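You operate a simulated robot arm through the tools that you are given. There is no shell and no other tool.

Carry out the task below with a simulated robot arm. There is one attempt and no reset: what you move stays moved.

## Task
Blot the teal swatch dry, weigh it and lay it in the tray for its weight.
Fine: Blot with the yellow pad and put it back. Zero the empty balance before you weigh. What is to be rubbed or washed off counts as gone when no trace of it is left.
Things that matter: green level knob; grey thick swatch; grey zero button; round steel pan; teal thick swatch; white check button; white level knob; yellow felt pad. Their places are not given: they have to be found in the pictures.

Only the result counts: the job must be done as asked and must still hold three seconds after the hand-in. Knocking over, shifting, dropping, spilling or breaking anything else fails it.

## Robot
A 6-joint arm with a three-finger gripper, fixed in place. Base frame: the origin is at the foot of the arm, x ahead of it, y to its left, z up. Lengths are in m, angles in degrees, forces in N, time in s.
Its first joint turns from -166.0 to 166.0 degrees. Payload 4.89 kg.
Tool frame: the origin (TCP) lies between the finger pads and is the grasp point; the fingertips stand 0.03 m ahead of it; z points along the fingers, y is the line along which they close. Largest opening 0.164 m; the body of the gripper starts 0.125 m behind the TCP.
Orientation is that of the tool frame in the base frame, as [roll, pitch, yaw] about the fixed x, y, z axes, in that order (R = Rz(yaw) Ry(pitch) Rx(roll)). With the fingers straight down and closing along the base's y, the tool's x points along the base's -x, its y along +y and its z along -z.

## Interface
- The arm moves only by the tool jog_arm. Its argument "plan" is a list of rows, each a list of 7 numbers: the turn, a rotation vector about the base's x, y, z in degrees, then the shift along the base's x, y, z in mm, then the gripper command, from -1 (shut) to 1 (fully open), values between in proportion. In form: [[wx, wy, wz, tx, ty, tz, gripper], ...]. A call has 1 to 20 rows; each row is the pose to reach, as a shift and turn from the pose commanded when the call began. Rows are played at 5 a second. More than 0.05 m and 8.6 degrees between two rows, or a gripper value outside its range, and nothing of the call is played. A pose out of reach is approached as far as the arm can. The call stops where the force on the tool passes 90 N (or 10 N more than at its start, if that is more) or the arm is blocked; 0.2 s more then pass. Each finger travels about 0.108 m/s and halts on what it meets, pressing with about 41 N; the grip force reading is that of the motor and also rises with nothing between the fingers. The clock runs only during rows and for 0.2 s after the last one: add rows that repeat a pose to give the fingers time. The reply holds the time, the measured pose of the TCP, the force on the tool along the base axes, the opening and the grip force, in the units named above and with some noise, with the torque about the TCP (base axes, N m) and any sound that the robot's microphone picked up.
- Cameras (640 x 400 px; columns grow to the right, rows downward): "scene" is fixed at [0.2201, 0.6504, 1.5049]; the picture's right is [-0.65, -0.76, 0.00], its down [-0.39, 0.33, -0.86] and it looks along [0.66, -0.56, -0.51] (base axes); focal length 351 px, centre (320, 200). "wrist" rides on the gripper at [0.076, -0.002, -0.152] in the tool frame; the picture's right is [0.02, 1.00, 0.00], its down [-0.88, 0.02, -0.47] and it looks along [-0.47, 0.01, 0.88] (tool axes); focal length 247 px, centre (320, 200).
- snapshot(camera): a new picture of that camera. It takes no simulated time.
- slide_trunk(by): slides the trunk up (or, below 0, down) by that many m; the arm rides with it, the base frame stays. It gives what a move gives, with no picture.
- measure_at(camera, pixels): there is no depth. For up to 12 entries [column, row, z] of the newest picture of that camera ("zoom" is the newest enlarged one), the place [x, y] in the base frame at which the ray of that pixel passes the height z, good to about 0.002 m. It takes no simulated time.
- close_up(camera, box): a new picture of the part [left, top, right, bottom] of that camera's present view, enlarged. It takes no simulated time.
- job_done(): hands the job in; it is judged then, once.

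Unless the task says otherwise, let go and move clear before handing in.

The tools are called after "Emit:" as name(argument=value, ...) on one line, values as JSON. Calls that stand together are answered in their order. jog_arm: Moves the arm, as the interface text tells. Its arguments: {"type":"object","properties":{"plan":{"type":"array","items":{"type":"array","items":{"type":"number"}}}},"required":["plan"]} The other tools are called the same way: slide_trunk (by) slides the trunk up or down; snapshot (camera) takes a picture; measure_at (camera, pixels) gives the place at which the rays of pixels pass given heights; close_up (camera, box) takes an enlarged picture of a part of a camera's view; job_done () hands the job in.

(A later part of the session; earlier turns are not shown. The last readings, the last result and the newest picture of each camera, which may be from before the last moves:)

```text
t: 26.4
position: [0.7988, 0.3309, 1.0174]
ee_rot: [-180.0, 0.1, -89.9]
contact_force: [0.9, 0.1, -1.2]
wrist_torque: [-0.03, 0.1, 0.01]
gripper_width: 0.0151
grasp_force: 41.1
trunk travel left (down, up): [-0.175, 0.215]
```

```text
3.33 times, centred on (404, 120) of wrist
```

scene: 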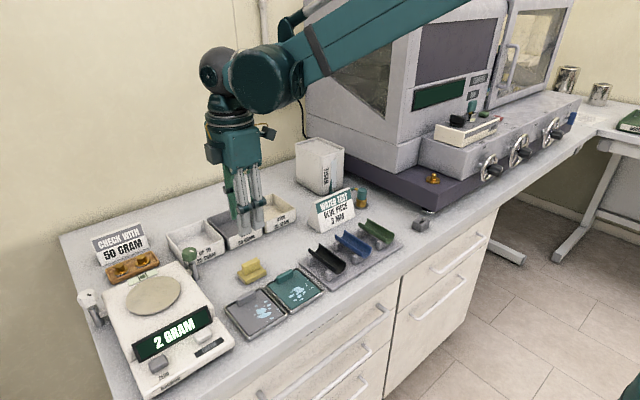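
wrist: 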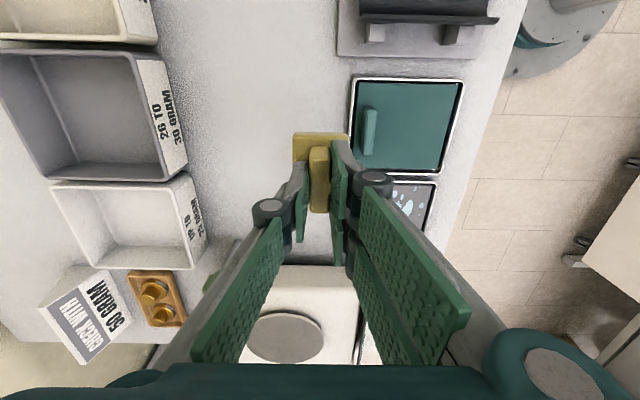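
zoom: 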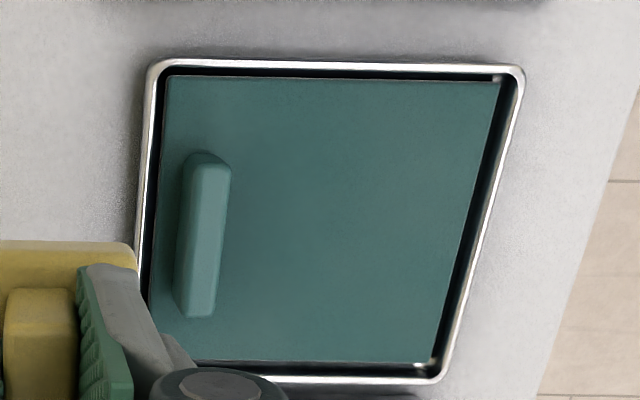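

All the spots appear gone. I'll zoom in further to check that no faint trace remains, especially along the edges.

Emit:
close_up(camera="scene", box=[272, 265, 336, 305])

Emit:
close_up(camera="wrist", box=[368, 70, 472, 135])

Emit:
close_up(camera="wrist", box=[368, 115, 472, 180])

```text
10.00 times, centred on (304, 285) of scene
```

zoom: 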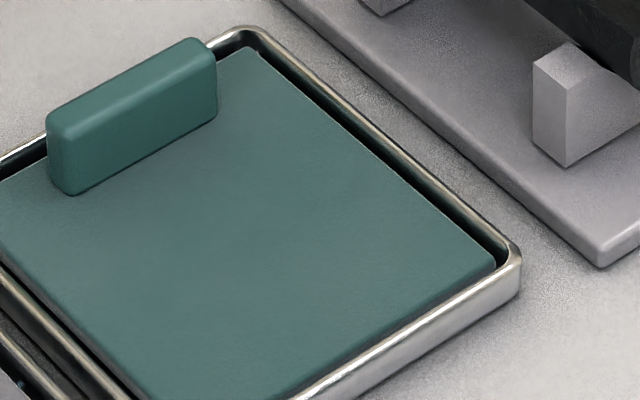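

```text
6.15 times, centred on (420, 102) of wrist
```

zoom: 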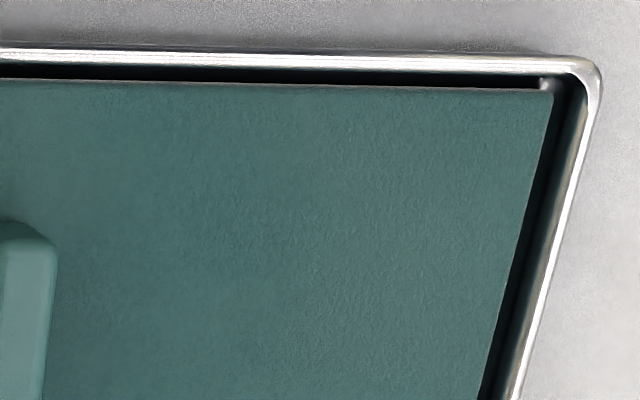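

```text
6.15 times, centred on (420, 148) of wrist
```

zoom: 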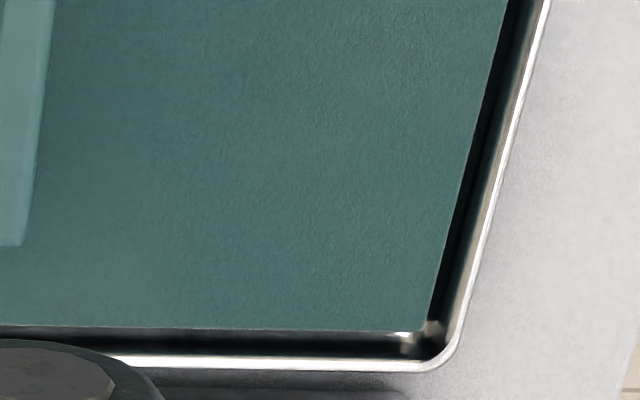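

The swatch is clean. Now the pad goes back to its home: by the sum of commanded shifts that is (+30.5, +28.5, −66) mm from here.

Emit:
jog_arm(plan=[[0, 0, 0, 15, 14, 0, -1], [0, 0, 0, 30.5, 28.5, -10, -1], [0, 0, 0, 30.5, 28.5, -40, -1], [0, 0, 0, 30.5, 28.5, -55, -1], [0, 0, 0, 30.5, 28.5, -62, -1], [0, 0, 0, 30.5, 28.5, -64, -1], [0, 0, 0, 30.5, 28.5, -65.5, -1], [0, 0, 0, 30.5, 28.5, -65.5, -1]])

Emit:
close_up(camera="scene", box=[210, 220, 306, 300])

```text
t: 28.2
position: [0.8262, 0.3592, 0.9529]
ee_rot: [180.0, 0.0, -89.9]
contact_force: [-0.3, -0.7, 0.0]
wrist_torque: [0.0, -0.01, 0.0]
gripper_width: 0.0151
grasp_force: 40.9
trunk travel left (down, up): [-0.175, 0.215]
```

```text
5.00 times, centred on (258, 260) of scene
```

zoom: 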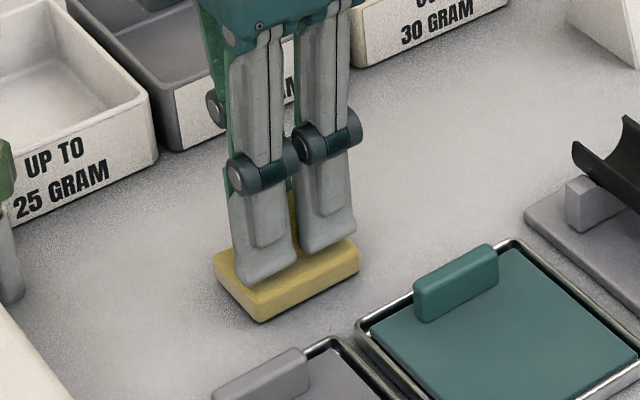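

The pad is nearly down with no contact force yet. I'll lower it another mm or so until it touches.

Emit:
jog_arm(plan=[[0, 0, 0, 0, 0, -0.7, -1], [0, 0, 0, 0, 0, -1.2, -1], [0, 0, 0, 0, 0, -1.2, -1]])

```text
t: 29.0
position: [0.8261, 0.3573, 0.9513]
ee_rot: [179.9, 0.0, -90.0]
contact_force: [-0.3, 0.3, -0.6]
wrist_torque: [-0.01, 0.04, -0.01]
gripper_width: 0.0151
grasp_force: 40.7
trunk travel left (down, up): [-0.175, 0.215]
```

Emit:
jog_arm(plan=[[0, 0, 0, 0, 0, -0.5, -1], [0, 0, 0, 0, 0, -1, -1], [0, 0, 0, 0, 0, -1, -1]])

```text
t: 29.8
position: [0.8265, 0.3586, 0.9514]
ee_rot: [180.0, 0.0, -89.9]
contact_force: [5.1, 6.0, 19.6]
wrist_torque: [0.15, -0.12, -0.02]
gripper_width: 0.015
grasp_force: 41.5
trunk travel left (down, up): [-0.175, 0.215]
```

It is in contact with the bench (19.6 N). I'll ease off slightly, open the fingers and rise.

Emit:
jog_arm(plan=[[0, 0, 0, 0, 0, 0.8, -1], [0, 0, 0, 0, 0, 0.8, -0.7], [0, 0, 0, 0, 0, 0.8, -0.5], [0, 0, 0, 0, 0, 0.8, -0.4], [0, 0, 0, 0, 0, 0.8, -0.4], [0, 0, 0, 0, 0, 20, -0.4], [0, 0, 0, 0, 0, 50, -0.4], [0, 0, 0, 0, 0, 90, -0.4], [0, 0, 0, 0, 0, 130, -0.4], [0, 0, 0, 0, 0, 134, -0.4]])

Emit:
snapshot(camera="wrist")

Emit:
close_up(camera="scene", box=[210, 220, 340, 320])

```text
t: 32.0
position: [0.8271, 0.3571, 1.0849]
ee_rot: [180.0, 0.1, -89.9]
contact_force: [-1.1, 0.4, 1.0]
wrist_torque: [0.03, -0.07, 0.0]
gripper_width: 0.0492
grasp_force: 0.0
trunk travel left (down, up): [-0.175, 0.215]
```

```text
taken
```

wrist: 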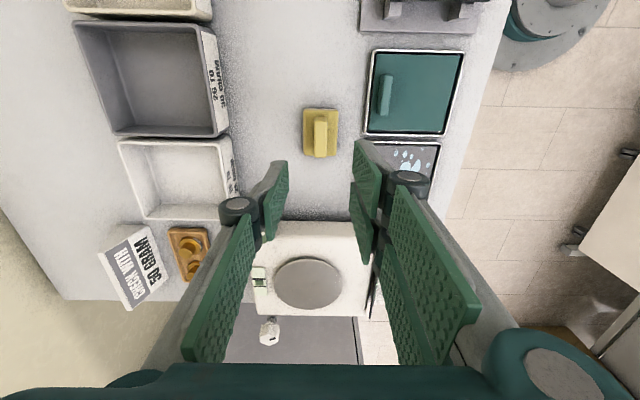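

```text
4.00 times, centred on (275, 270) of scene
```

zoom: 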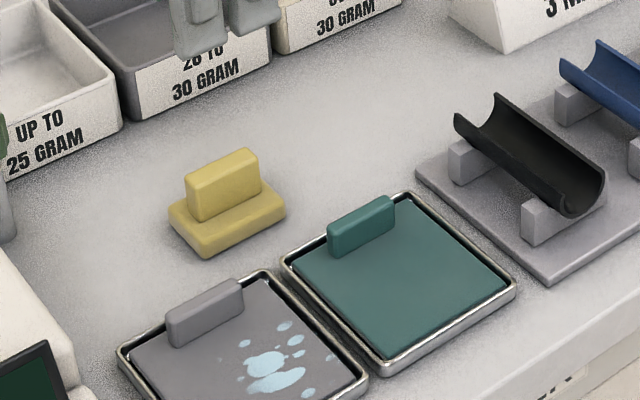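

The pad is back in its place. Next is the zero button, which triangulates to about (0.694, 0.617, 0.95). I'll shut the gripper and move toward it for a close look.

Emit:
jog_arm(plan=[[0, 0, 0, -20, 30, 10, -0.6], [0, 0, 0, -45, 65, 15, -0.8], [0, 0, 0, -70, 100, 15, -1], [0, 0, 0, -95, 135, 15, -1], [0, 0, 0, -115, 170, 15, -1], [0, 0, 0, -133, 195, 15, -1], [0, 0, 0, -133, 195, 15, -1]])

Emit:
snapshot(camera="wrist")

Emit:
snapshot(camera="scene")

```text
t: 33.6
position: [0.6915, 0.5523, 1.1]
ee_rot: [-180.0, 0.1, -90.0]
contact_force: [-0.6, -0.4, 0.7]
wrist_torque: [-0.05, 0.01, -0.02]
gripper_width: 0.0001
grasp_force: 40.6
trunk travel left (down, up): [-0.175, 0.215]
```

```text
taken
```

wrist: 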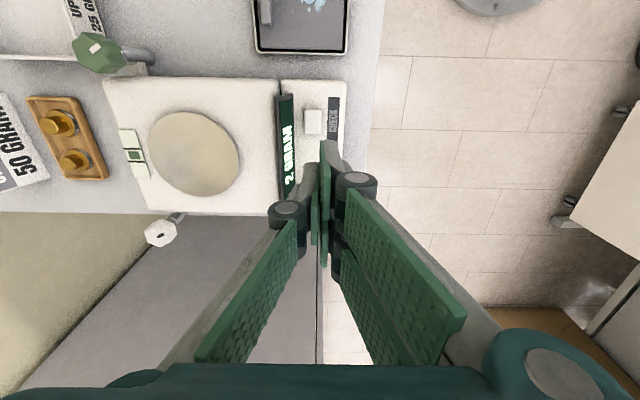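

```text
taken
```

scene: 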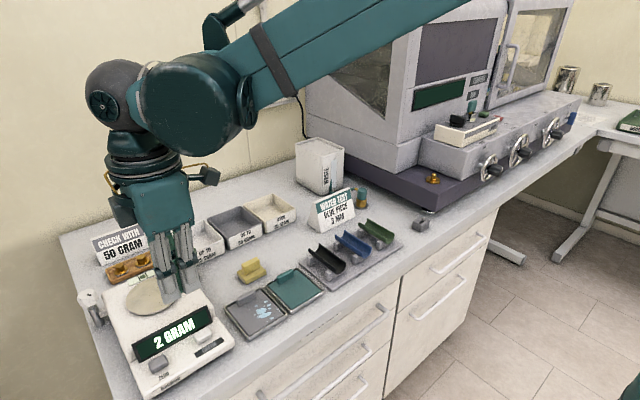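

I have a clear top view of the balance: pan at wrist (194,153), level at (133,155), CHECK button at (313,121). I'll zoom in and measure the heights.

Emit:
close_up(camera="wrist", box=[100, 70, 356, 230])

Emit:
measure_at(camera="wrist", pixels=[[194, 153, 0.94], [194, 153, 0.96], [194, 153, 0.98], [313, 121, 0.94], [313, 121, 0.96], [285, 96, 0.96], [285, 96, 0.98], [100, 50, 0.96], [100, 50, 1.0]])

Emit:
measure_at(camera="scene", pixels=[[153.5, 295, 0.94], [153.5, 295, 0.96], [153.5, 295, 0.98], [203.8, 336, 0.94], [203.8, 336, 0.96], [190, 255, 0.96], [190, 255, 1.0]])

```text
2.50 times, centred on (228, 150) of wrist
```

zoom: 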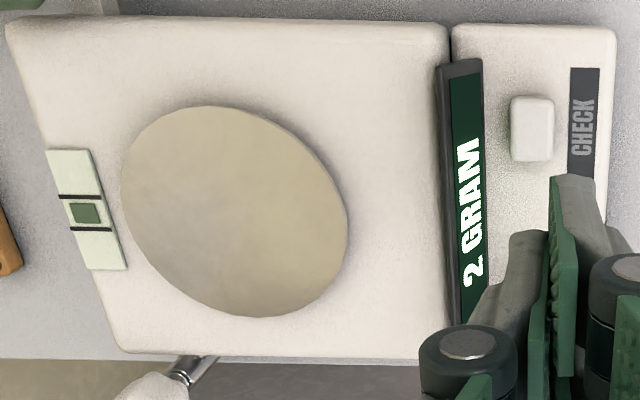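

```text
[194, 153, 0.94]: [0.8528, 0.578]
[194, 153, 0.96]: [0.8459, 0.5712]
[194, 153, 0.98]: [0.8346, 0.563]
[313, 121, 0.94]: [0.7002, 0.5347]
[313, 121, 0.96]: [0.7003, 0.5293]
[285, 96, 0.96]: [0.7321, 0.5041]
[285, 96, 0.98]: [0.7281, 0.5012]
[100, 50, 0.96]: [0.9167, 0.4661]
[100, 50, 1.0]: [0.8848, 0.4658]
```

```text
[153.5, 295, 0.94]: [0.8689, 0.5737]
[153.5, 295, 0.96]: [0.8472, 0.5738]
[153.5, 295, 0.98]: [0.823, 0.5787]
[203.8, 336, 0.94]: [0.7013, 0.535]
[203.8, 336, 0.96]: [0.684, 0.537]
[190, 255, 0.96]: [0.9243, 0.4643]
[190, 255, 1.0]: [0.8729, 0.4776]
```

I'll open the fingers here to see the ZERO button behind them.

Emit:
jog_arm(plan=[[0, 0, 0, 0, 0, 0, -0.5], [0, 0, 0, 0, 0, 0, 0], [0, 0, 0, 0, 0, 0, 0.3], [0, 0, 0, 0, 0, 0, 0.3]])

Emit:
close_up(camera="wrist", box=[260, 80, 388, 220])

```text
t: 34.6
position: [0.6914, 0.5526, 1.0988]
ee_rot: [179.9, 0.1, -90.0]
contact_force: [-0.3, 0.2, -0.1]
wrist_torque: [0.02, -0.02, 0.0]
gripper_width: 0.1065
grasp_force: 0.1
trunk travel left (down, up): [-0.175, 0.215]
```

```text
2.86 times, centred on (324, 150) of wrist
```

zoom: 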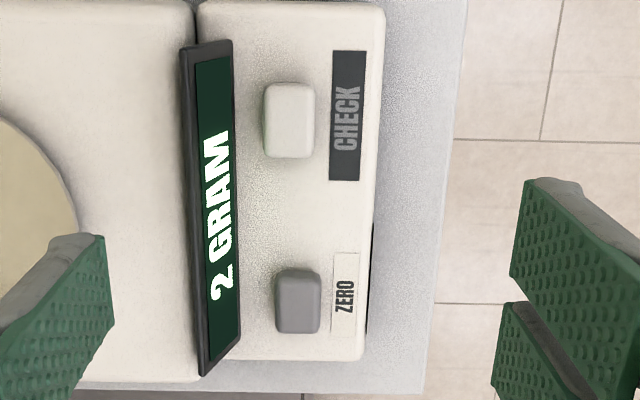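

Emit:
measure_at(camera="zoom", pixels=[[297, 308, 0.94], [297, 308, 0.95], [278, 285, 0.945], [318, 330, 0.945], [290, 128, 0.945], [237, 60, 0.97], [240, 345, 0.97], [200, 370, 0.95], [185, 50, 0.95]])

Emit:
measure_at(camera="scene", pixels=[[159, 361, 0.94], [159, 361, 0.95], [159, 361, 0.945]])

Emit:
close_up(camera="scene", box=[100, 290, 244, 390])

```text
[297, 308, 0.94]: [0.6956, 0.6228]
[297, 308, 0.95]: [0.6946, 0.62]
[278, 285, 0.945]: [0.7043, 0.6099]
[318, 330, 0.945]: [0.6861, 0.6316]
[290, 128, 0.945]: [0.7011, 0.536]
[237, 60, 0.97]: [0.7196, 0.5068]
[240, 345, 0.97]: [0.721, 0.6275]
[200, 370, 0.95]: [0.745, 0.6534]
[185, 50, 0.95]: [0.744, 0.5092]
```

```text
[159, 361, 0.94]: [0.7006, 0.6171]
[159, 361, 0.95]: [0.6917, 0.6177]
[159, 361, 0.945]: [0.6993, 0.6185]
```

```text
4.00 times, centred on (172, 340) of scene
```

zoom: 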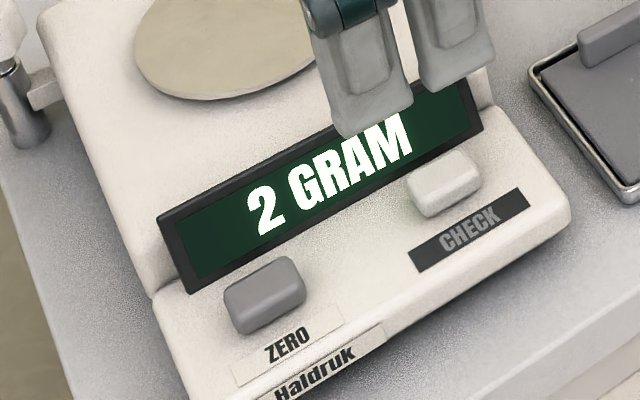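

The ZERO button top is at about (0.696, 0.620, 0.945). I'll shut the fingers, move above it and descend to just over it.

Emit:
jog_arm(plan=[[0, 0, 0, 1, 20, 0, -0.3], [0, 0, 0, 2, 45, 0, -0.8], [0, 0, 0, 3.5, 67.5, 0, -1], [0, 0, 0, 3.5, 67.5, -35, -1], [0, 0, 0, 3.5, 67.5, -75, -1], [0, 0, 0, 3.5, 67.5, -105, -1], [0, 0, 0, 3.5, 67.5, -112, -1], [0, 0, 0, 3.5, 67.5, -112, -1]])

Emit:
close_up(camera="scene", box=[100, 290, 244, 390])

Emit:
close_up(camera="wrist", box=[220, 80, 420, 220])

```text
t: 36.4
position: [0.6959, 0.6219, 0.9867]
ee_rot: [-180.0, 0.0, -89.9]
contact_force: [-0.1, 0.6, -1.0]
wrist_torque: [-0.03, 0.02, 0.03]
gripper_width: 0.0002
grasp_force: 41.3
trunk travel left (down, up): [-0.175, 0.215]
```

```text
4.00 times, centred on (172, 340) of scene
```

zoom: 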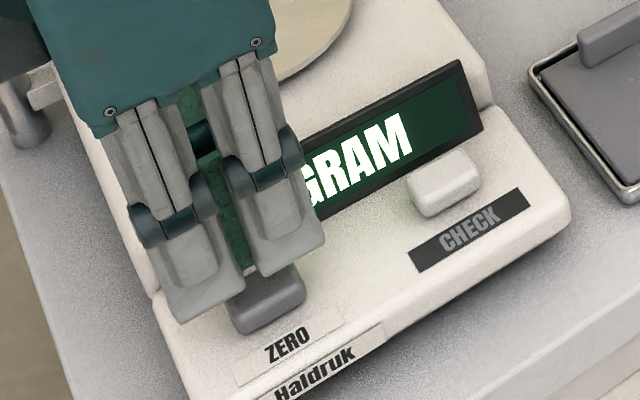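

```text
2.86 times, centred on (320, 150) of wrist
```

zoom: 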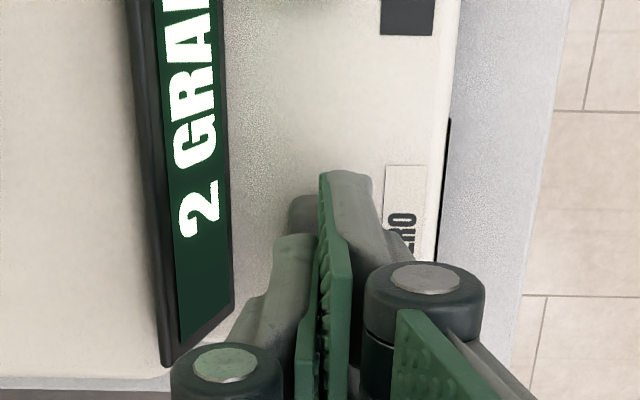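

The fingertips are over the grey ZERO button. I'll press down in small steps.

Emit:
jog_arm(plan=[[0, 0, 0, 0, 0, -5, -1], [0, 0, 0, 0, 0, -9, -1], [0, 0, 0, 0, 0, -11, -1], [0, 0, 0, 0, 0, -12.5, -1], [0, 0, 0, 0, 0, -12.5, -1]])

Emit:
close_up(camera="scene", box=[100, 290, 244, 390])

Emit:
close_up(camera="wrist", box=[220, 60, 420, 220])

```text
t: 37.6
position: [0.6968, 0.6217, 0.9753]
ee_rot: [-180.0, 0.0, -90.0]
contact_force: [-0.1, 0.5, 0.8]
wrist_torque: [-0.03, -0.02, -0.01]
gripper_width: 0.006
grasp_force: 44.9
trunk travel left (down, up): [-0.175, 0.215]
```

```text
4.00 times, centred on (172, 340) of scene
```

zoom: 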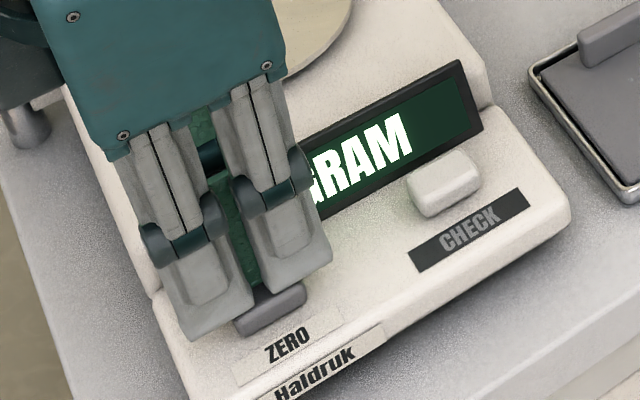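

```text
2.50 times, centred on (320, 140) of wrist
```

zoom: 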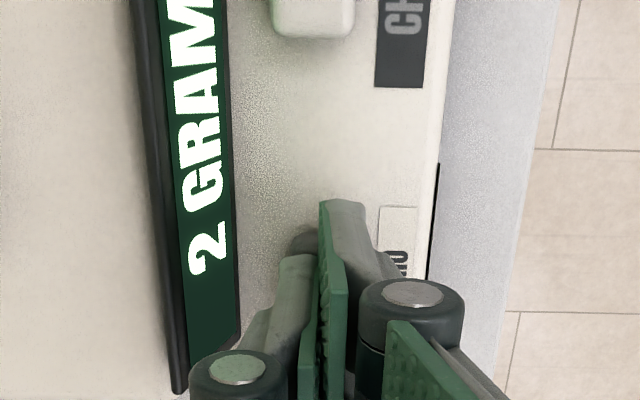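

Contact is starting, with the fingers spreading slightly to 0.006. I'll press a little further and watch the display.

Emit:
jog_arm(plan=[[0, 0, 0, 0, 0, -1.5, -1], [0, 0, 0, 0, 0, -3, -1], [0, 0, 0, 0, 0, -3, -1]])

Emit:
close_up(camera="wrist", box=[220, 60, 420, 220])

```text
t: 38.4
position: [0.696, 0.6225, 0.9728]
ee_rot: [-180.0, 0.1, -90.0]
contact_force: [-0.6, 0.5, 2.2]
wrist_torque: [0.01, 0.0, 0.0]
gripper_width: 0.0059
grasp_force: 45.0
trunk travel left (down, up): [-0.175, 0.215]
```

```text
2.50 times, centred on (320, 140) of wrist
```

zoom: 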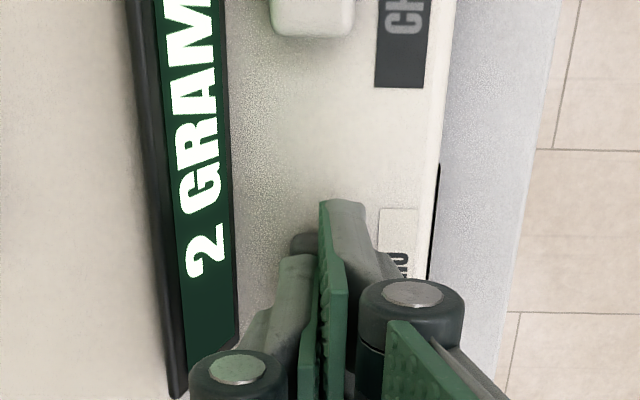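

Emit:
jog_arm(plan=[[0, 0, 0, 0, 0, -1, -1], [0, 0, 0, 0, 0, -2, -1], [0, 0, 0, 0, 0, -3, -1], [0, 0, 0, 0, 0, -3, -1]])

Emit:
close_up(camera="wrist", box=[220, 60, 420, 220])

```text
t: 39.4
position: [0.6969, 0.6215, 0.9705]
ee_rot: [179.9, -0.1, -90.0]
contact_force: [-1.5, 0.1, 7.9]
wrist_torque: [-0.02, 0.05, 0.02]
gripper_width: 0.0062
grasp_force: 44.4
trunk travel left (down, up): [-0.175, 0.215]
heard: click
```

```text
2.50 times, centred on (320, 140) of wrist
```

zoom: 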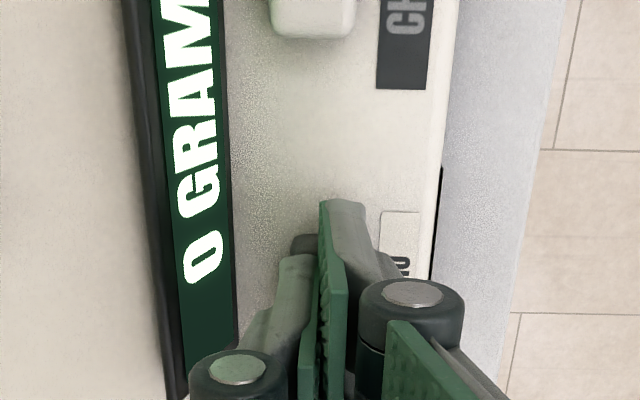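

There was a click and the display now reads "0 GRAM". I'll rise off the button and test how far the arm reaches over the pan and trays while the gripper is empty.

Emit:
jog_arm(plan=[[0, 0, 0, 0, 0, 10, -1], [0, 0, 0, 0, 0, 40, -1], [0, 0, 0, 0, 0, 80, -1], [0, 0, 0, 0, 0, 110, -1], [0, 0, 0, 35, -10, 120, -1], [0, 0, 0, 75, -20, 120, -1], [0, 0, 0, 115, -35, 120, -1], [0, 0, 0, 155, -50, 120, -1], [0, 0, 0, 155, -50, 120, -1]])

Emit:
close_up(camera="scene", box=[60, 200, 260, 400])

```text
t: 41.4
position: [0.854, 0.5736, 1.0889]
ee_rot: [180.0, 0.1, -90.1]
contact_force: [-0.2, -0.4, 0.4]
wrist_torque: [0.02, 0.07, 0.02]
gripper_width: 0.0001
grasp_force: 44.9
trunk travel left (down, up): [-0.175, 0.215]
```

```text
2.00 times, centred on (160, 300) of scene
```

zoom: 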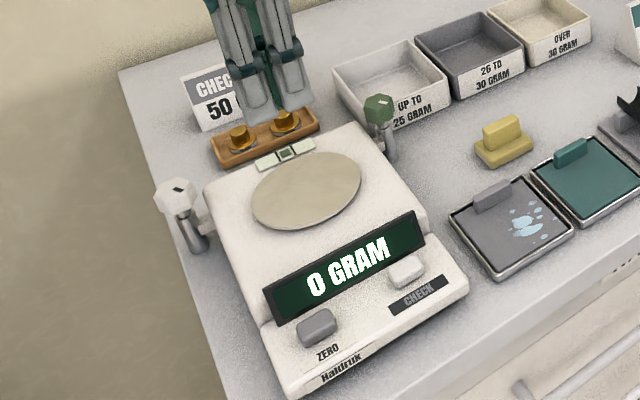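

The arm reached (0.854, 0.574, 1.089) without trouble, which is r ≈ 1.03, so more reach is available higher up. I'll test the farthest tray spot at this height.

Emit:
jog_arm(plan=[[0, 0, 0, 20, -30, 10, -1], [0, 0, 0, 40, -60, 15, -1], [0, 0, 0, 60, -90, 15, -1], [0, 0, 0, 85, -120, 15, -1], [0, 0, 0, 110, -145, 15, -1], [0, 0, 0, 125, -153, 15, -1], [0, 0, 0, 125, -153, 15, -1]])

```text
t: 43.0
position: [0.9784, 0.4176, 1.1054]
ee_rot: [-179.9, 0.0, -90.1]
contact_force: [-0.6, -0.3, 0.5]
wrist_torque: [0.05, 0.04, 0.02]
gripper_width: 0.0
grasp_force: 44.8
trunk travel left (down, up): [-0.175, 0.215]
```

Emit:
jog_arm(plan=[[0, 0, 0, 25, 0, 0, -1], [0, 0, 0, 50, 0, 0, -1], [0, 0, 0, 70, 0, 0, -1], [0, 0, 0, 70, 0, 0, -1]])

Emit:
snapshot(camera="scene")

```text
t: 44.0
position: [1.0477, 0.4191, 1.1042]
ee_rot: [-179.9, 0.0, -89.9]
contact_force: [1.0, 0.5, 0.0]
wrist_torque: [-0.02, 0.08, 0.03]
gripper_width: 0.0
grasp_force: 45.5
trunk travel left (down, up): [-0.175, 0.215]
```

```text
taken
```

scene: 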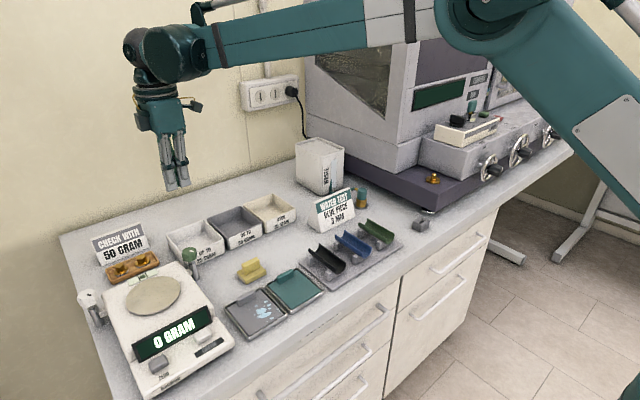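

The arm reaches r ≈ 1.13 vertically at this height. By sliding the trunk down I can reach the trays without tilting. Now I'll go back above the teal swatch's handle, opening the fingers a little.

Emit:
jog_arm(plan=[[0, 0, 0, -37, -14, 0, -1], [0, 0, 0, -74, -28, 0, -1], [0, 0, 0, -111, -42, 0, -1], [0, 0, 0, -148, -56, 0, -0.8], [0, 0, 0, -185, -69, 0, -0.6], [0, 0, 0, -222, -82, 0, -0.5], [0, 0, 0, -259, -96, -5, -0.4], [0, 0, 0, -294, -109, -20, -0.4], [0, 0, 0, -294, -109, -30, -0.4], [0, 0, 0, -294, -109, -30, -0.4]])

Emit:
snapshot(camera="wrist")

Emit:
close_up(camera="wrist", box=[250, 80, 400, 190])

Emit:
close_up(camera="scene", box=[248, 255, 336, 320])

```text
t: 46.2
position: [0.7527, 0.3106, 1.0775]
ee_rot: [-180.0, 0.0, -90.1]
contact_force: [0.1, 0.3, -0.2]
wrist_torque: [0.01, -0.05, -0.01]
gripper_width: 0.0493
grasp_force: 0.1
trunk travel left (down, up): [-0.175, 0.215]
```

```text
taken
```

wrist: 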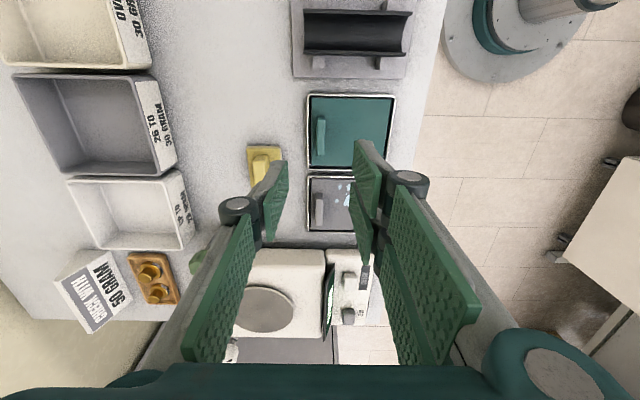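

```text
3.64 times, centred on (325, 135) of wrist
```

zoom: 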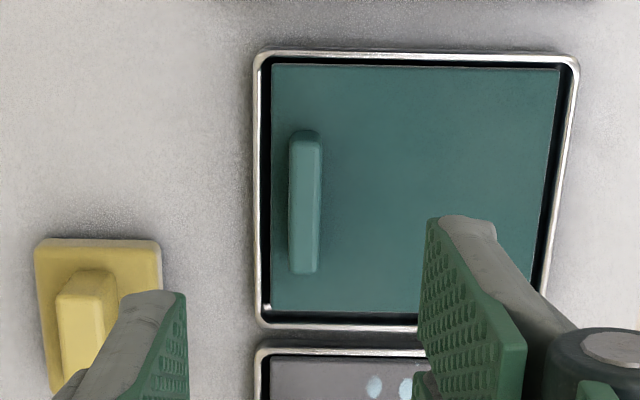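

```text
6.15 times, centred on (292, 288) of scene
```

zoom: 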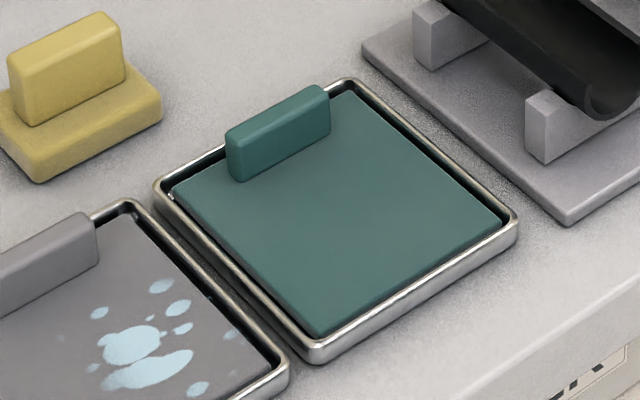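

Emit:
measure_at(camera="zoom", pixels=[[294, 145, 0.934], [320, 145, 0.934], [290, 268, 0.934], [318, 272, 0.934], [305, 205, 0.934], [271, 65, 0.915], [558, 70, 0.915], [271, 308, 0.915], [262, 60, 0.915], [265, 322, 0.915]])

Emit:
measure_at(camera="scene", pixels=[[285.9, 271.7, 0.934], [285.9, 271.7, 0.924], [285.9, 271.7, 0.944]])

```text
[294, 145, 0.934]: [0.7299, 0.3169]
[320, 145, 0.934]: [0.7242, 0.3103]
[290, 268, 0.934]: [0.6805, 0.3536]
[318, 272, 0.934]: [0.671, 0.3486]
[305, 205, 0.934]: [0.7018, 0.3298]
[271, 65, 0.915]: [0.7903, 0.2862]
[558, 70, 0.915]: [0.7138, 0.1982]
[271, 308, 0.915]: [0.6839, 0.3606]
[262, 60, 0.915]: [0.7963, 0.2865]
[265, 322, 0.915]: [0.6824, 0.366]
```

```text
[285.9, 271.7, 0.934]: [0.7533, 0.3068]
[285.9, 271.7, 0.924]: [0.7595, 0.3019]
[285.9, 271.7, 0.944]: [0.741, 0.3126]
```

Emit:
measure_at(camera="wrist", pixels=[[317.8, 119.8, 0.934], [324.9, 119.8, 0.934], [316.7, 153.6, 0.934], [324.4, 154.7, 0.934], [311.5, 98, 0.915], [390.3, 99.2, 0.915], [311.5, 164.6, 0.915], [309, 96.5, 0.915], [309.8, 168.5, 0.915]])

```text
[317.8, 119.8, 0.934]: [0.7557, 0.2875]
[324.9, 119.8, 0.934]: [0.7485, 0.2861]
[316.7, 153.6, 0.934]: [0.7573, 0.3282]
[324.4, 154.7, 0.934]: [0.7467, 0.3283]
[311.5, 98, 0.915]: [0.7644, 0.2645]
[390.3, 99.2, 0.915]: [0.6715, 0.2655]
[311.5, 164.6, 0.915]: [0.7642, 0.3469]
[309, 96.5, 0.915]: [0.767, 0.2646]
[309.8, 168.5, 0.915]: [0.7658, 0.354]
```

The handle is centred at (0.752, 0.3075), about 10 mm thick. I'll descend around it and close.

Emit:
jog_arm(plan=[[0, 0, 0, -0.5, -2.5, -40, -0.4], [0, 0, 0, -0.5, -2.5, -80, -0.4], [0, 0, 0, -0.5, -2.5, -105, -0.4], [0, 0, 0, -0.5, -2.5, -118, -0.4], [0, 0, 0, -0.5, -2.5, -124, -0.4], [0, 0, 0, -0.5, -2.5, -126.5, -0.4], [0, 0, 0, -0.5, -2.5, -126.5, -0.4]])

Emit:
close_up(camera="scene", box=[248, 240, 336, 310])

Emit:
close_up(camera="wrist", box=[256, 110, 384, 230])

```text
t: 47.8
position: [0.7517, 0.3071, 0.9476]
ee_rot: [180.0, -0.1, -90.0]
contact_force: [-0.6, 0.1, 0.0]
wrist_torque: [0.0, -0.01, 0.04]
gripper_width: 0.0491
grasp_force: 0.1
trunk travel left (down, up): [-0.175, 0.215]
```

```text
5.71 times, centred on (292, 275) of scene
```

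zoom: 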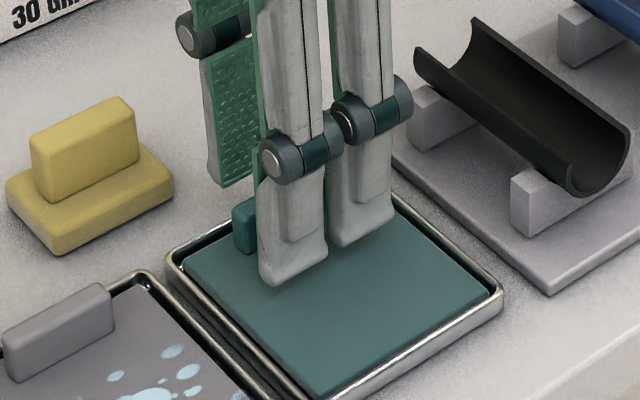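

```text
3.33 times, centred on (320, 170) of wrist
```

zoom: 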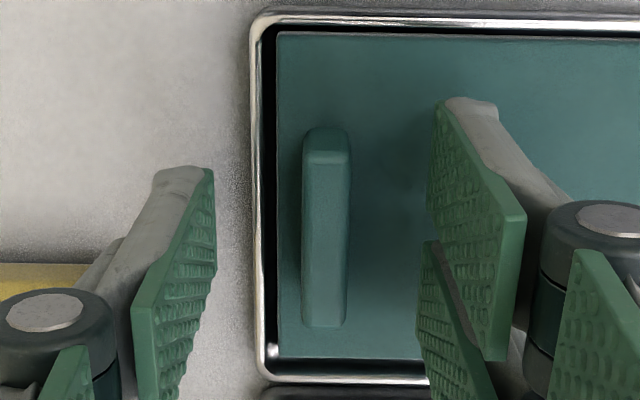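

The handle sits between the fingers, aligned, with no contact. I'll close on it.

Emit:
jog_arm(plan=[[0, 0, 0, 0, 0, 0, -0.6], [0, 0, 0, 0, 0, 0, -0.75], [0, 0, 0, 0, 0, 0, -0.85], [0, 0, 0, 0, 0, 0, -1], [0, 0, 0, 0, 0, 0, -1], [0, 0, 0, 0, 0, 0, -1]])

```text
t: 49.2
position: [0.7515, 0.3075, 0.9476]
ee_rot: [179.9, 0.0, -90.0]
contact_force: [-0.4, -0.4, -0.3]
wrist_torque: [-0.01, -0.01, 0.01]
gripper_width: 0.0095
grasp_force: 41.1
trunk travel left (down, up): [-0.175, 0.215]
```

The fingers grip the handle at 9.5 mm. I'll lift slowly and check.

Emit:
jog_arm(plan=[[0, 0, 0, 0, 0, 2, -1], [0, 0, 0, 0, 0, 5, -1], [0, 0, 0, 0, 0, 10, -1], [0, 0, 0, 0, 0, 18, -1], [0, 0, 0, 0, 0, 25, -1], [0, 0, 0, 0, 0, 25, -1]])

Emit:
close_up(camera="scene", box=[248, 230, 346, 310])

Emit:
snapshot(camera="wrist")

```text
t: 50.6
position: [0.7529, 0.3074, 0.9723]
ee_rot: [-180.0, 0.0, -90.1]
contact_force: [-0.4, -0.6, -0.4]
wrist_torque: [0.0, -0.02, 0.0]
gripper_width: 0.0096
grasp_force: 40.8
trunk travel left (down, up): [-0.175, 0.215]
```

```text
5.00 times, centred on (297, 270) of scene
```

zoom: 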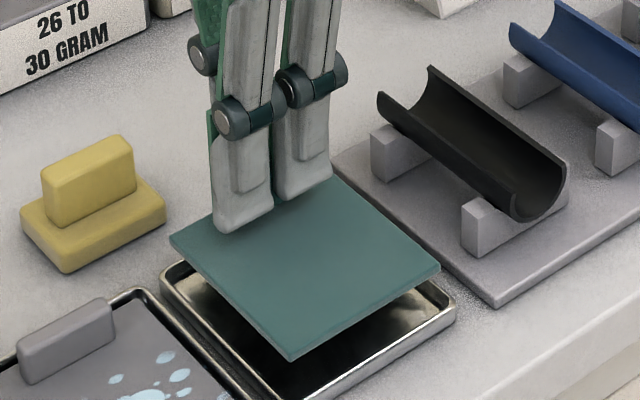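

```text
taken
```

wrist: 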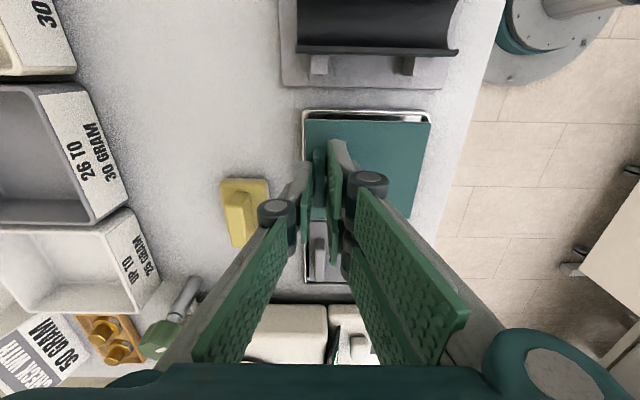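

The teal swatch is lifted level. I'll raise it higher and then slide the trunk down to gain reach for the pan.

Emit:
jog_arm(plan=[[0, 0, 0, 0, 0, 20, -1], [0, 0, 0, 0, 0, 50, -1], [0, 0, 0, 0, 0, 85, -1], [0, 0, 0, 0, 0, 120, -1], [0, 0, 0, 0, 0, 155, -1], [0, 0, 0, 0, 0, 185, -1], [0, 0, 0, 0, 0, 190, -1]])

Emit:
slide_trunk(by=-0.05)

```text
t: 52.2
position: [0.7529, 0.3068, 1.164]
ee_rot: [180.0, 0.0, -90.0]
contact_force: [-0.6, 1.0, -0.5]
wrist_torque: [0.05, -0.03, -0.04]
gripper_width: 0.0096
grasp_force: 40.5
trunk travel left (down, up): [-0.175, 0.215]
```

```text
t: 53.1
position: [0.7525, 0.3074, 1.1147]
ee_rot: [-180.0, 0.0, -90.1]
contact_force: [0.3, 0.5, 0.7]
wrist_torque: [0.01, -0.03, -0.02]
gripper_width: 0.0097
grasp_force: 40.9
trunk travel left (down, up): [-0.125, 0.265]
```

Emit:
slide_trunk(by=-0.04)

```text
t: 54.0
position: [0.7518, 0.3068, 1.0731]
ee_rot: [-180.0, 0.0, -90.0]
contact_force: [0.2, 0.4, -0.4]
wrist_torque: [0.02, -0.03, 0.02]
gripper_width: 0.0095
grasp_force: 40.9
trunk travel left (down, up): [-0.085, 0.305]
```

Now I'll carry the swatch above the pan at TCP (0.8805, 0.574).

Emit:
jog_arm(plan=[[0, 0, 0, 16, 33, 8, -1], [0, 0, 0, 32, 67, 12, -1], [0, 0, 0, 48, 100, 12, -1], [0, 0, 0, 64, 133, 12, -1], [0, 0, 0, 80, 167, 12, -1], [0, 0, 0, 96, 200, 12, -1], [0, 0, 0, 112, 234, 12, -1], [0, 0, 0, 128, 267, 12, -1], [0, 0, 0, 128, 267, 5, -1], [0, 0, 0, 128, 267, 5, -1]])

Emit:
snapshot(camera="wrist")

Emit:
close_up(camera="scene", box=[70, 220, 250, 350])

```text
t: 56.1
position: [0.8813, 0.5745, 1.0781]
ee_rot: [-179.9, 0.0, -89.9]
contact_force: [0.4, 0.5, -0.6]
wrist_torque: [0.0, 0.03, 0.01]
gripper_width: 0.01
grasp_force: 41.8
trunk travel left (down, up): [-0.085, 0.305]
```

```text
taken
```

wrist: 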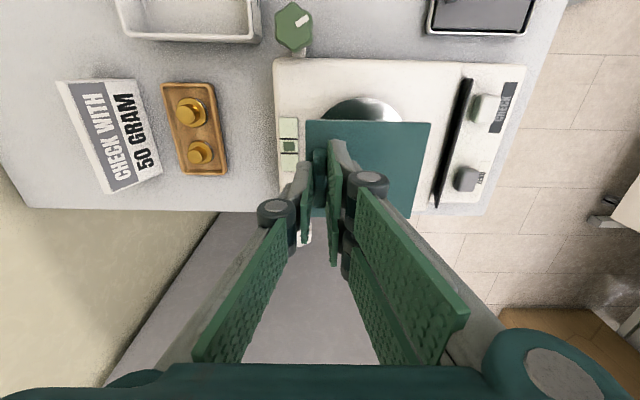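

```text
3.08 times, centred on (160, 285) of scene
```

zoom: 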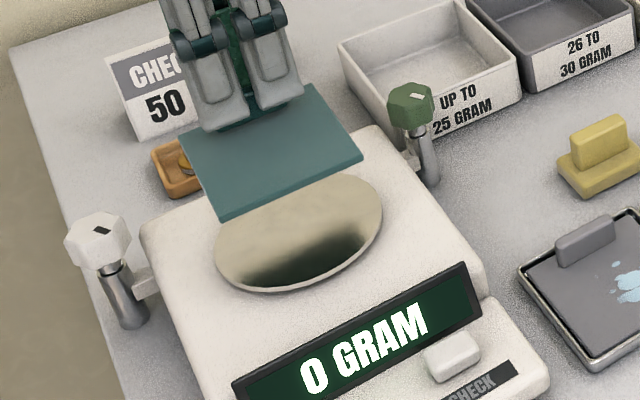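

The swatch is above the pan and the display reads 0 GRAM. I'll descend in stages.

Emit:
jog_arm(plan=[[0, 0, 0, 0, 0, -25, -1], [0, 0, 0, 0, 0, -45, -1], [0, 0, 0, 0, 0, -58, -1], [0, 0, 0, 0, 0, -66, -1], [0, 0, 0, 0, 0, -66, -1]])

Emit:
close_up(camera="scene", box=[70, 220, 250, 350])

```text
t: 57.4
position: [0.8808, 0.5735, 1.0142]
ee_rot: [-179.9, 0.0, -90.0]
contact_force: [6.9, 3.5, 24.8]
wrist_torque: [-0.52, -0.11, 0.08]
gripper_width: 0.0098
grasp_force: 41.5
trunk travel left (down, up): [-0.085, 0.305]
```

```text
3.08 times, centred on (160, 285) of scene
```

zoom: 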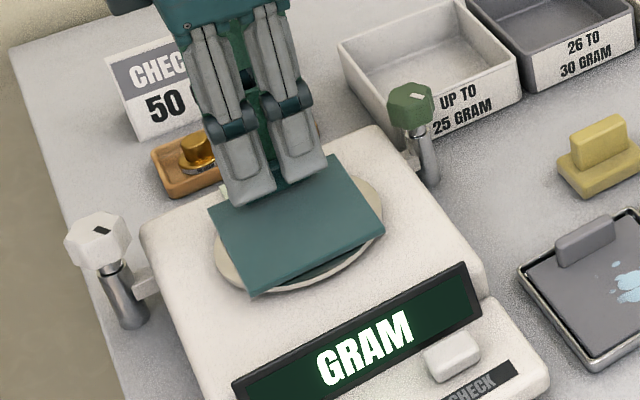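

The swatch met the pan sooner than I expected: 24.8 N, with the display overloaded. I'll ease up until the force is nearly gone.

Emit:
jog_arm(plan=[[0, 0, 0, 0, 0, 0.7, -1], [0, 0, 0, 0, 0, 1.3, -1], [0, 0, 0, 0, 0, 1.3, -1]])

Emit:
close_up(camera="scene", box=[70, 220, 250, 350])

```text
t: 58.1
position: [0.8807, 0.5737, 1.0133]
ee_rot: [180.0, 0.0, -90.1]
contact_force: [-2.1, -5.1, 11.7]
wrist_torque: [-0.12, 0.09, 0.01]
gripper_width: 0.0097
grasp_force: 40.6
trunk travel left (down, up): [-0.085, 0.305]
```

```text
3.08 times, centred on (160, 285) of scene
```

zoom: 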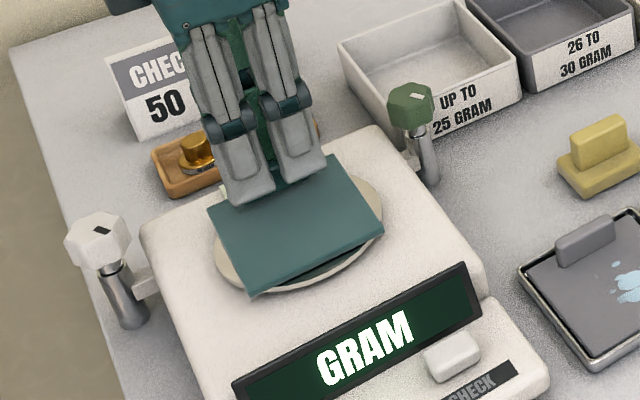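

Emit:
jog_arm(plan=[[0, 0, 0, 0, 0, 0.5, -1], [0, 0, 0, 0, 0, 0.8, -1], [0, 0, 0, 0, 0, 0.8, -1]])

Emit:
snapshot(camera="wrist")

Emit:
close_up(camera="scene", box=[100, 250, 212, 320])

```text
t: 59.0
position: [0.8812, 0.5743, 1.0141]
ee_rot: [180.0, 0.0, -90.0]
contact_force: [0.4, 1.2, -0.4]
wrist_torque: [-0.01, 0.02, -0.04]
gripper_width: 0.0098
grasp_force: 41.3
trunk travel left (down, up): [-0.085, 0.305]
```

```text
taken
```

wrist: 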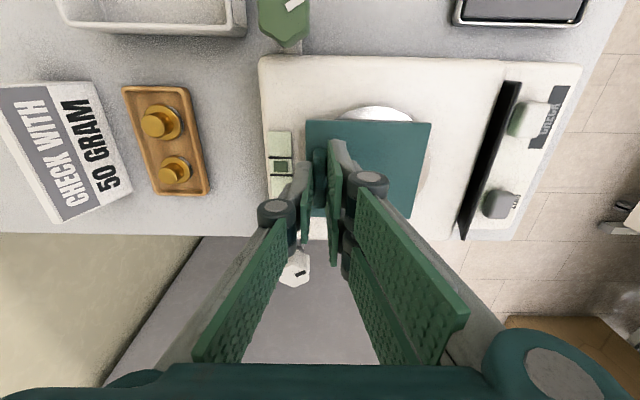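

```text
5.71 times, centred on (156, 285) of scene
```

zoom: 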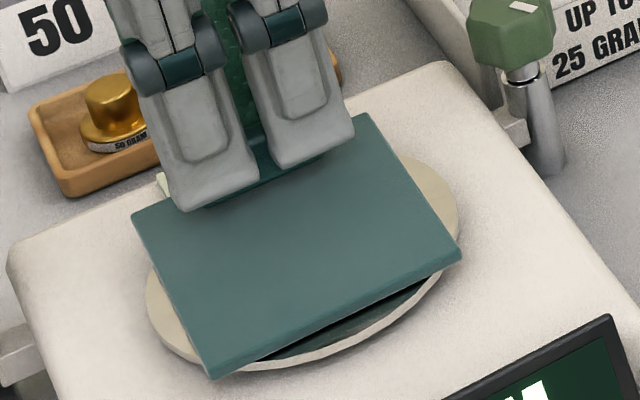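

The force is now nearly zero. I'll check the display and the gap under the swatch.

Emit:
close_up(camera="scene", box=[90, 270, 230, 380])

Emit:
close_up(camera="wrist", box=[250, 80, 450, 230])

```text
3.64 times, centred on (160, 325) of scene
```

zoom: 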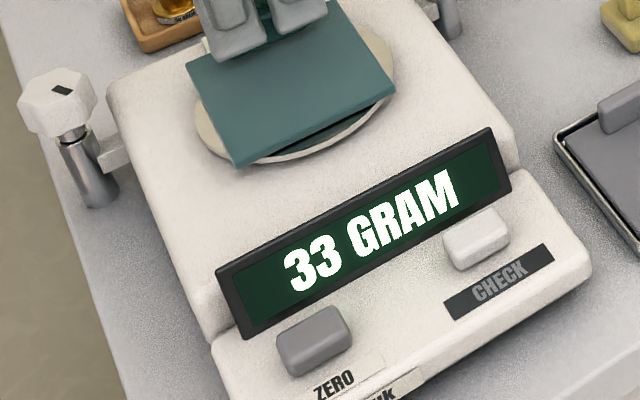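

```text
2.67 times, centred on (350, 155) of wrist
```

zoom: 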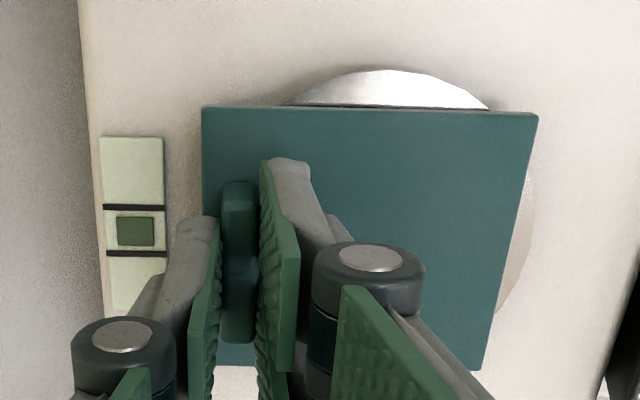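

It already reads 33 GRAM while still gripped. The swatch sits about 10 mm off the pan centre in +x, so I'll lift slightly, shift to centre it and lower again.

Emit:
jog_arm(plan=[[0, 0, 0, 0, 0, 3, -1], [0, 0, 0, 0, 0, 7, -1], [0, 0, 0, -6, -3, 7, -1], [0, 0, 0, -11, -6, 7, -1], [0, 0, 0, -11, -6, 3, -1], [0, 0, 0, -11, -6, 1, -1], [0, 0, 0, -11, -6, 0.3, -1], [0, 0, 0, -11, -6, 0.3, -1]])

Emit:
close_up(camera="scene", box=[90, 270, 230, 380])

Emit:
close_up(camera="wrist", box=[250, 80, 450, 230])

```text
t: 60.8
position: [0.8705, 0.5673, 1.0142]
ee_rot: [-180.0, -0.1, -90.1]
contact_force: [0.6, 0.1, 0.4]
wrist_torque: [-0.02, 0.0, 0.0]
gripper_width: 0.0096
grasp_force: 40.9
trunk travel left (down, up): [-0.085, 0.305]
```

```text
3.64 times, centred on (160, 325) of scene
```

zoom: 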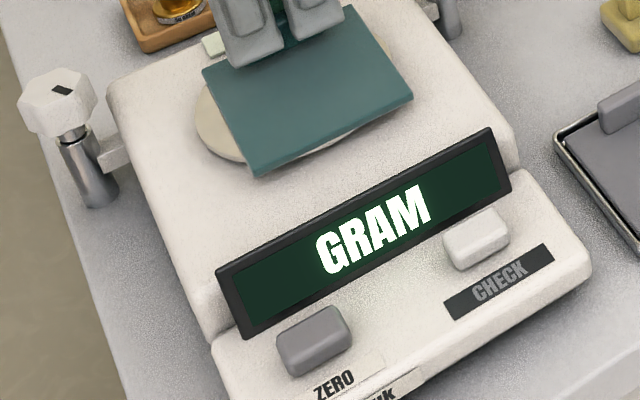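

```text
2.67 times, centred on (350, 155) of wrist
```

zoom: 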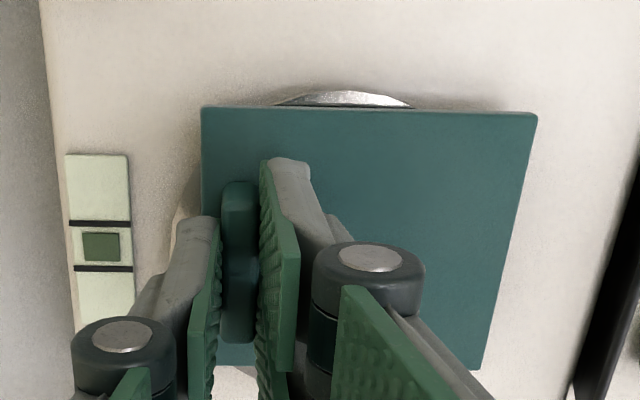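

The swatch now sits within about 5 mm of the pan centre. I'll release it and rise clear for the weighing.

Emit:
jog_arm(plan=[[0, 0, 0, 0, 0, 0, -0.85], [0, 0, 0, 0, 0, 0, -0.7], [0, 0, 0, 0, 0, 0, -0.55], [0, 0, 0, 0, 0, 0, -0.55], [0, 0, 0, 0, 0, 15, -0.55], [0, 0, 0, 0, 0, 40, -0.55], [0, 0, 0, 0, 0, 70, -0.55], [0, 0, 0, 0, 0, 70, -0.55], [0, 0, 0, 0, 0, 70, -0.55], [0, 0, 0, 0, 0, 70, -0.55], [0, 0, 0, 0, 0, 70, -0.55]])

Emit:
snapshot(camera="wrist")

Emit:
close_up(camera="scene", box=[80, 250, 240, 380])

```text
t: 63.1
position: [0.8706, 0.5676, 1.0826]
ee_rot: [180.0, 0.0, -90.0]
contact_force: [-0.3, 0.3, 0.5]
wrist_torque: [0.0, -0.03, -0.02]
gripper_width: 0.0367
grasp_force: 0.1
trunk travel left (down, up): [-0.085, 0.305]
```

```text
taken
```

wrist: 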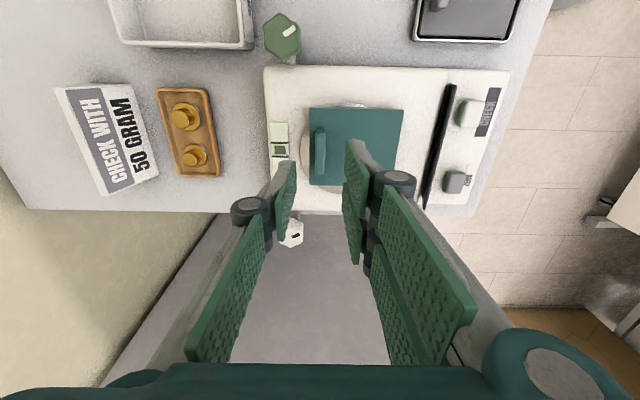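

```text
3.08 times, centred on (160, 315) of scene
```

zoom: 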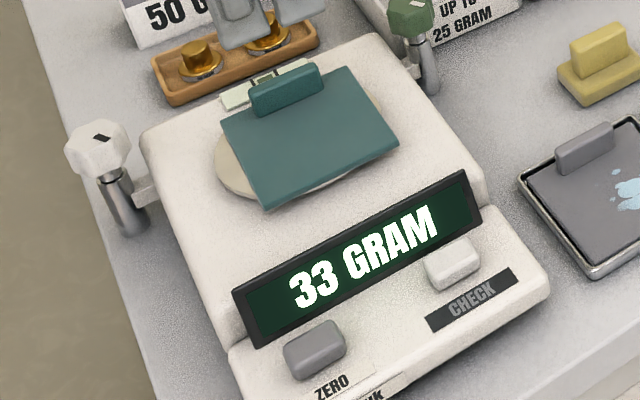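

The display reads 33 GRAM with the swatch released. I'll double-check the level bubble and the reading up close before trusting it.

Emit:
close_up(camera="wrist", box=[255, 90, 415, 200])

Emit:
close_up(camera="scene", box=[130, 300, 226, 360])

Emit:
close_up(camera="scene", box=[120, 255, 210, 315])

```text
3.64 times, centred on (335, 145) of wrist
```

zoom: 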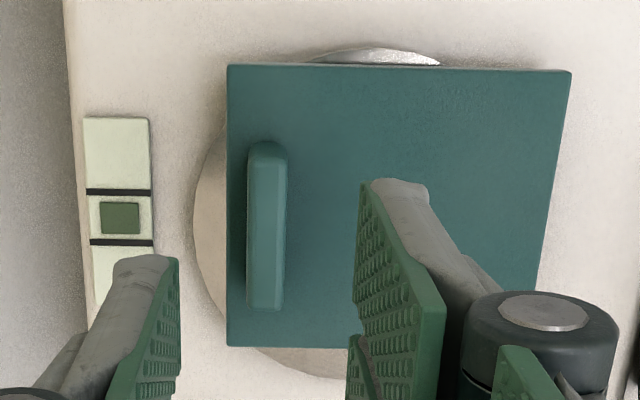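

```text
6.67 times, centred on (178, 330) of scene
```

zoom: 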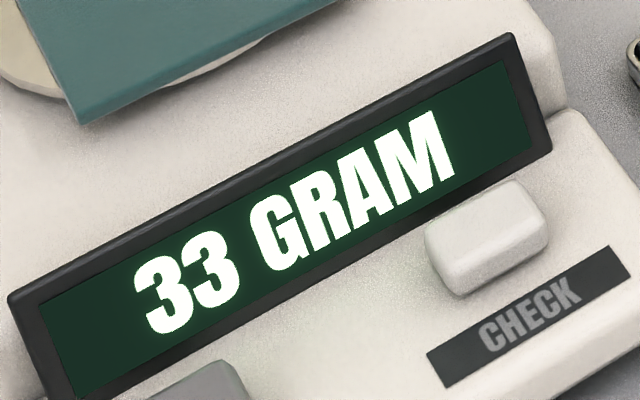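

```text
6.67 times, centred on (165, 285) of scene
```

zoom: 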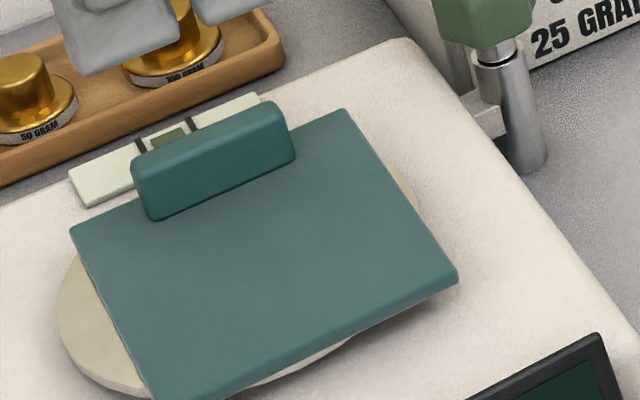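

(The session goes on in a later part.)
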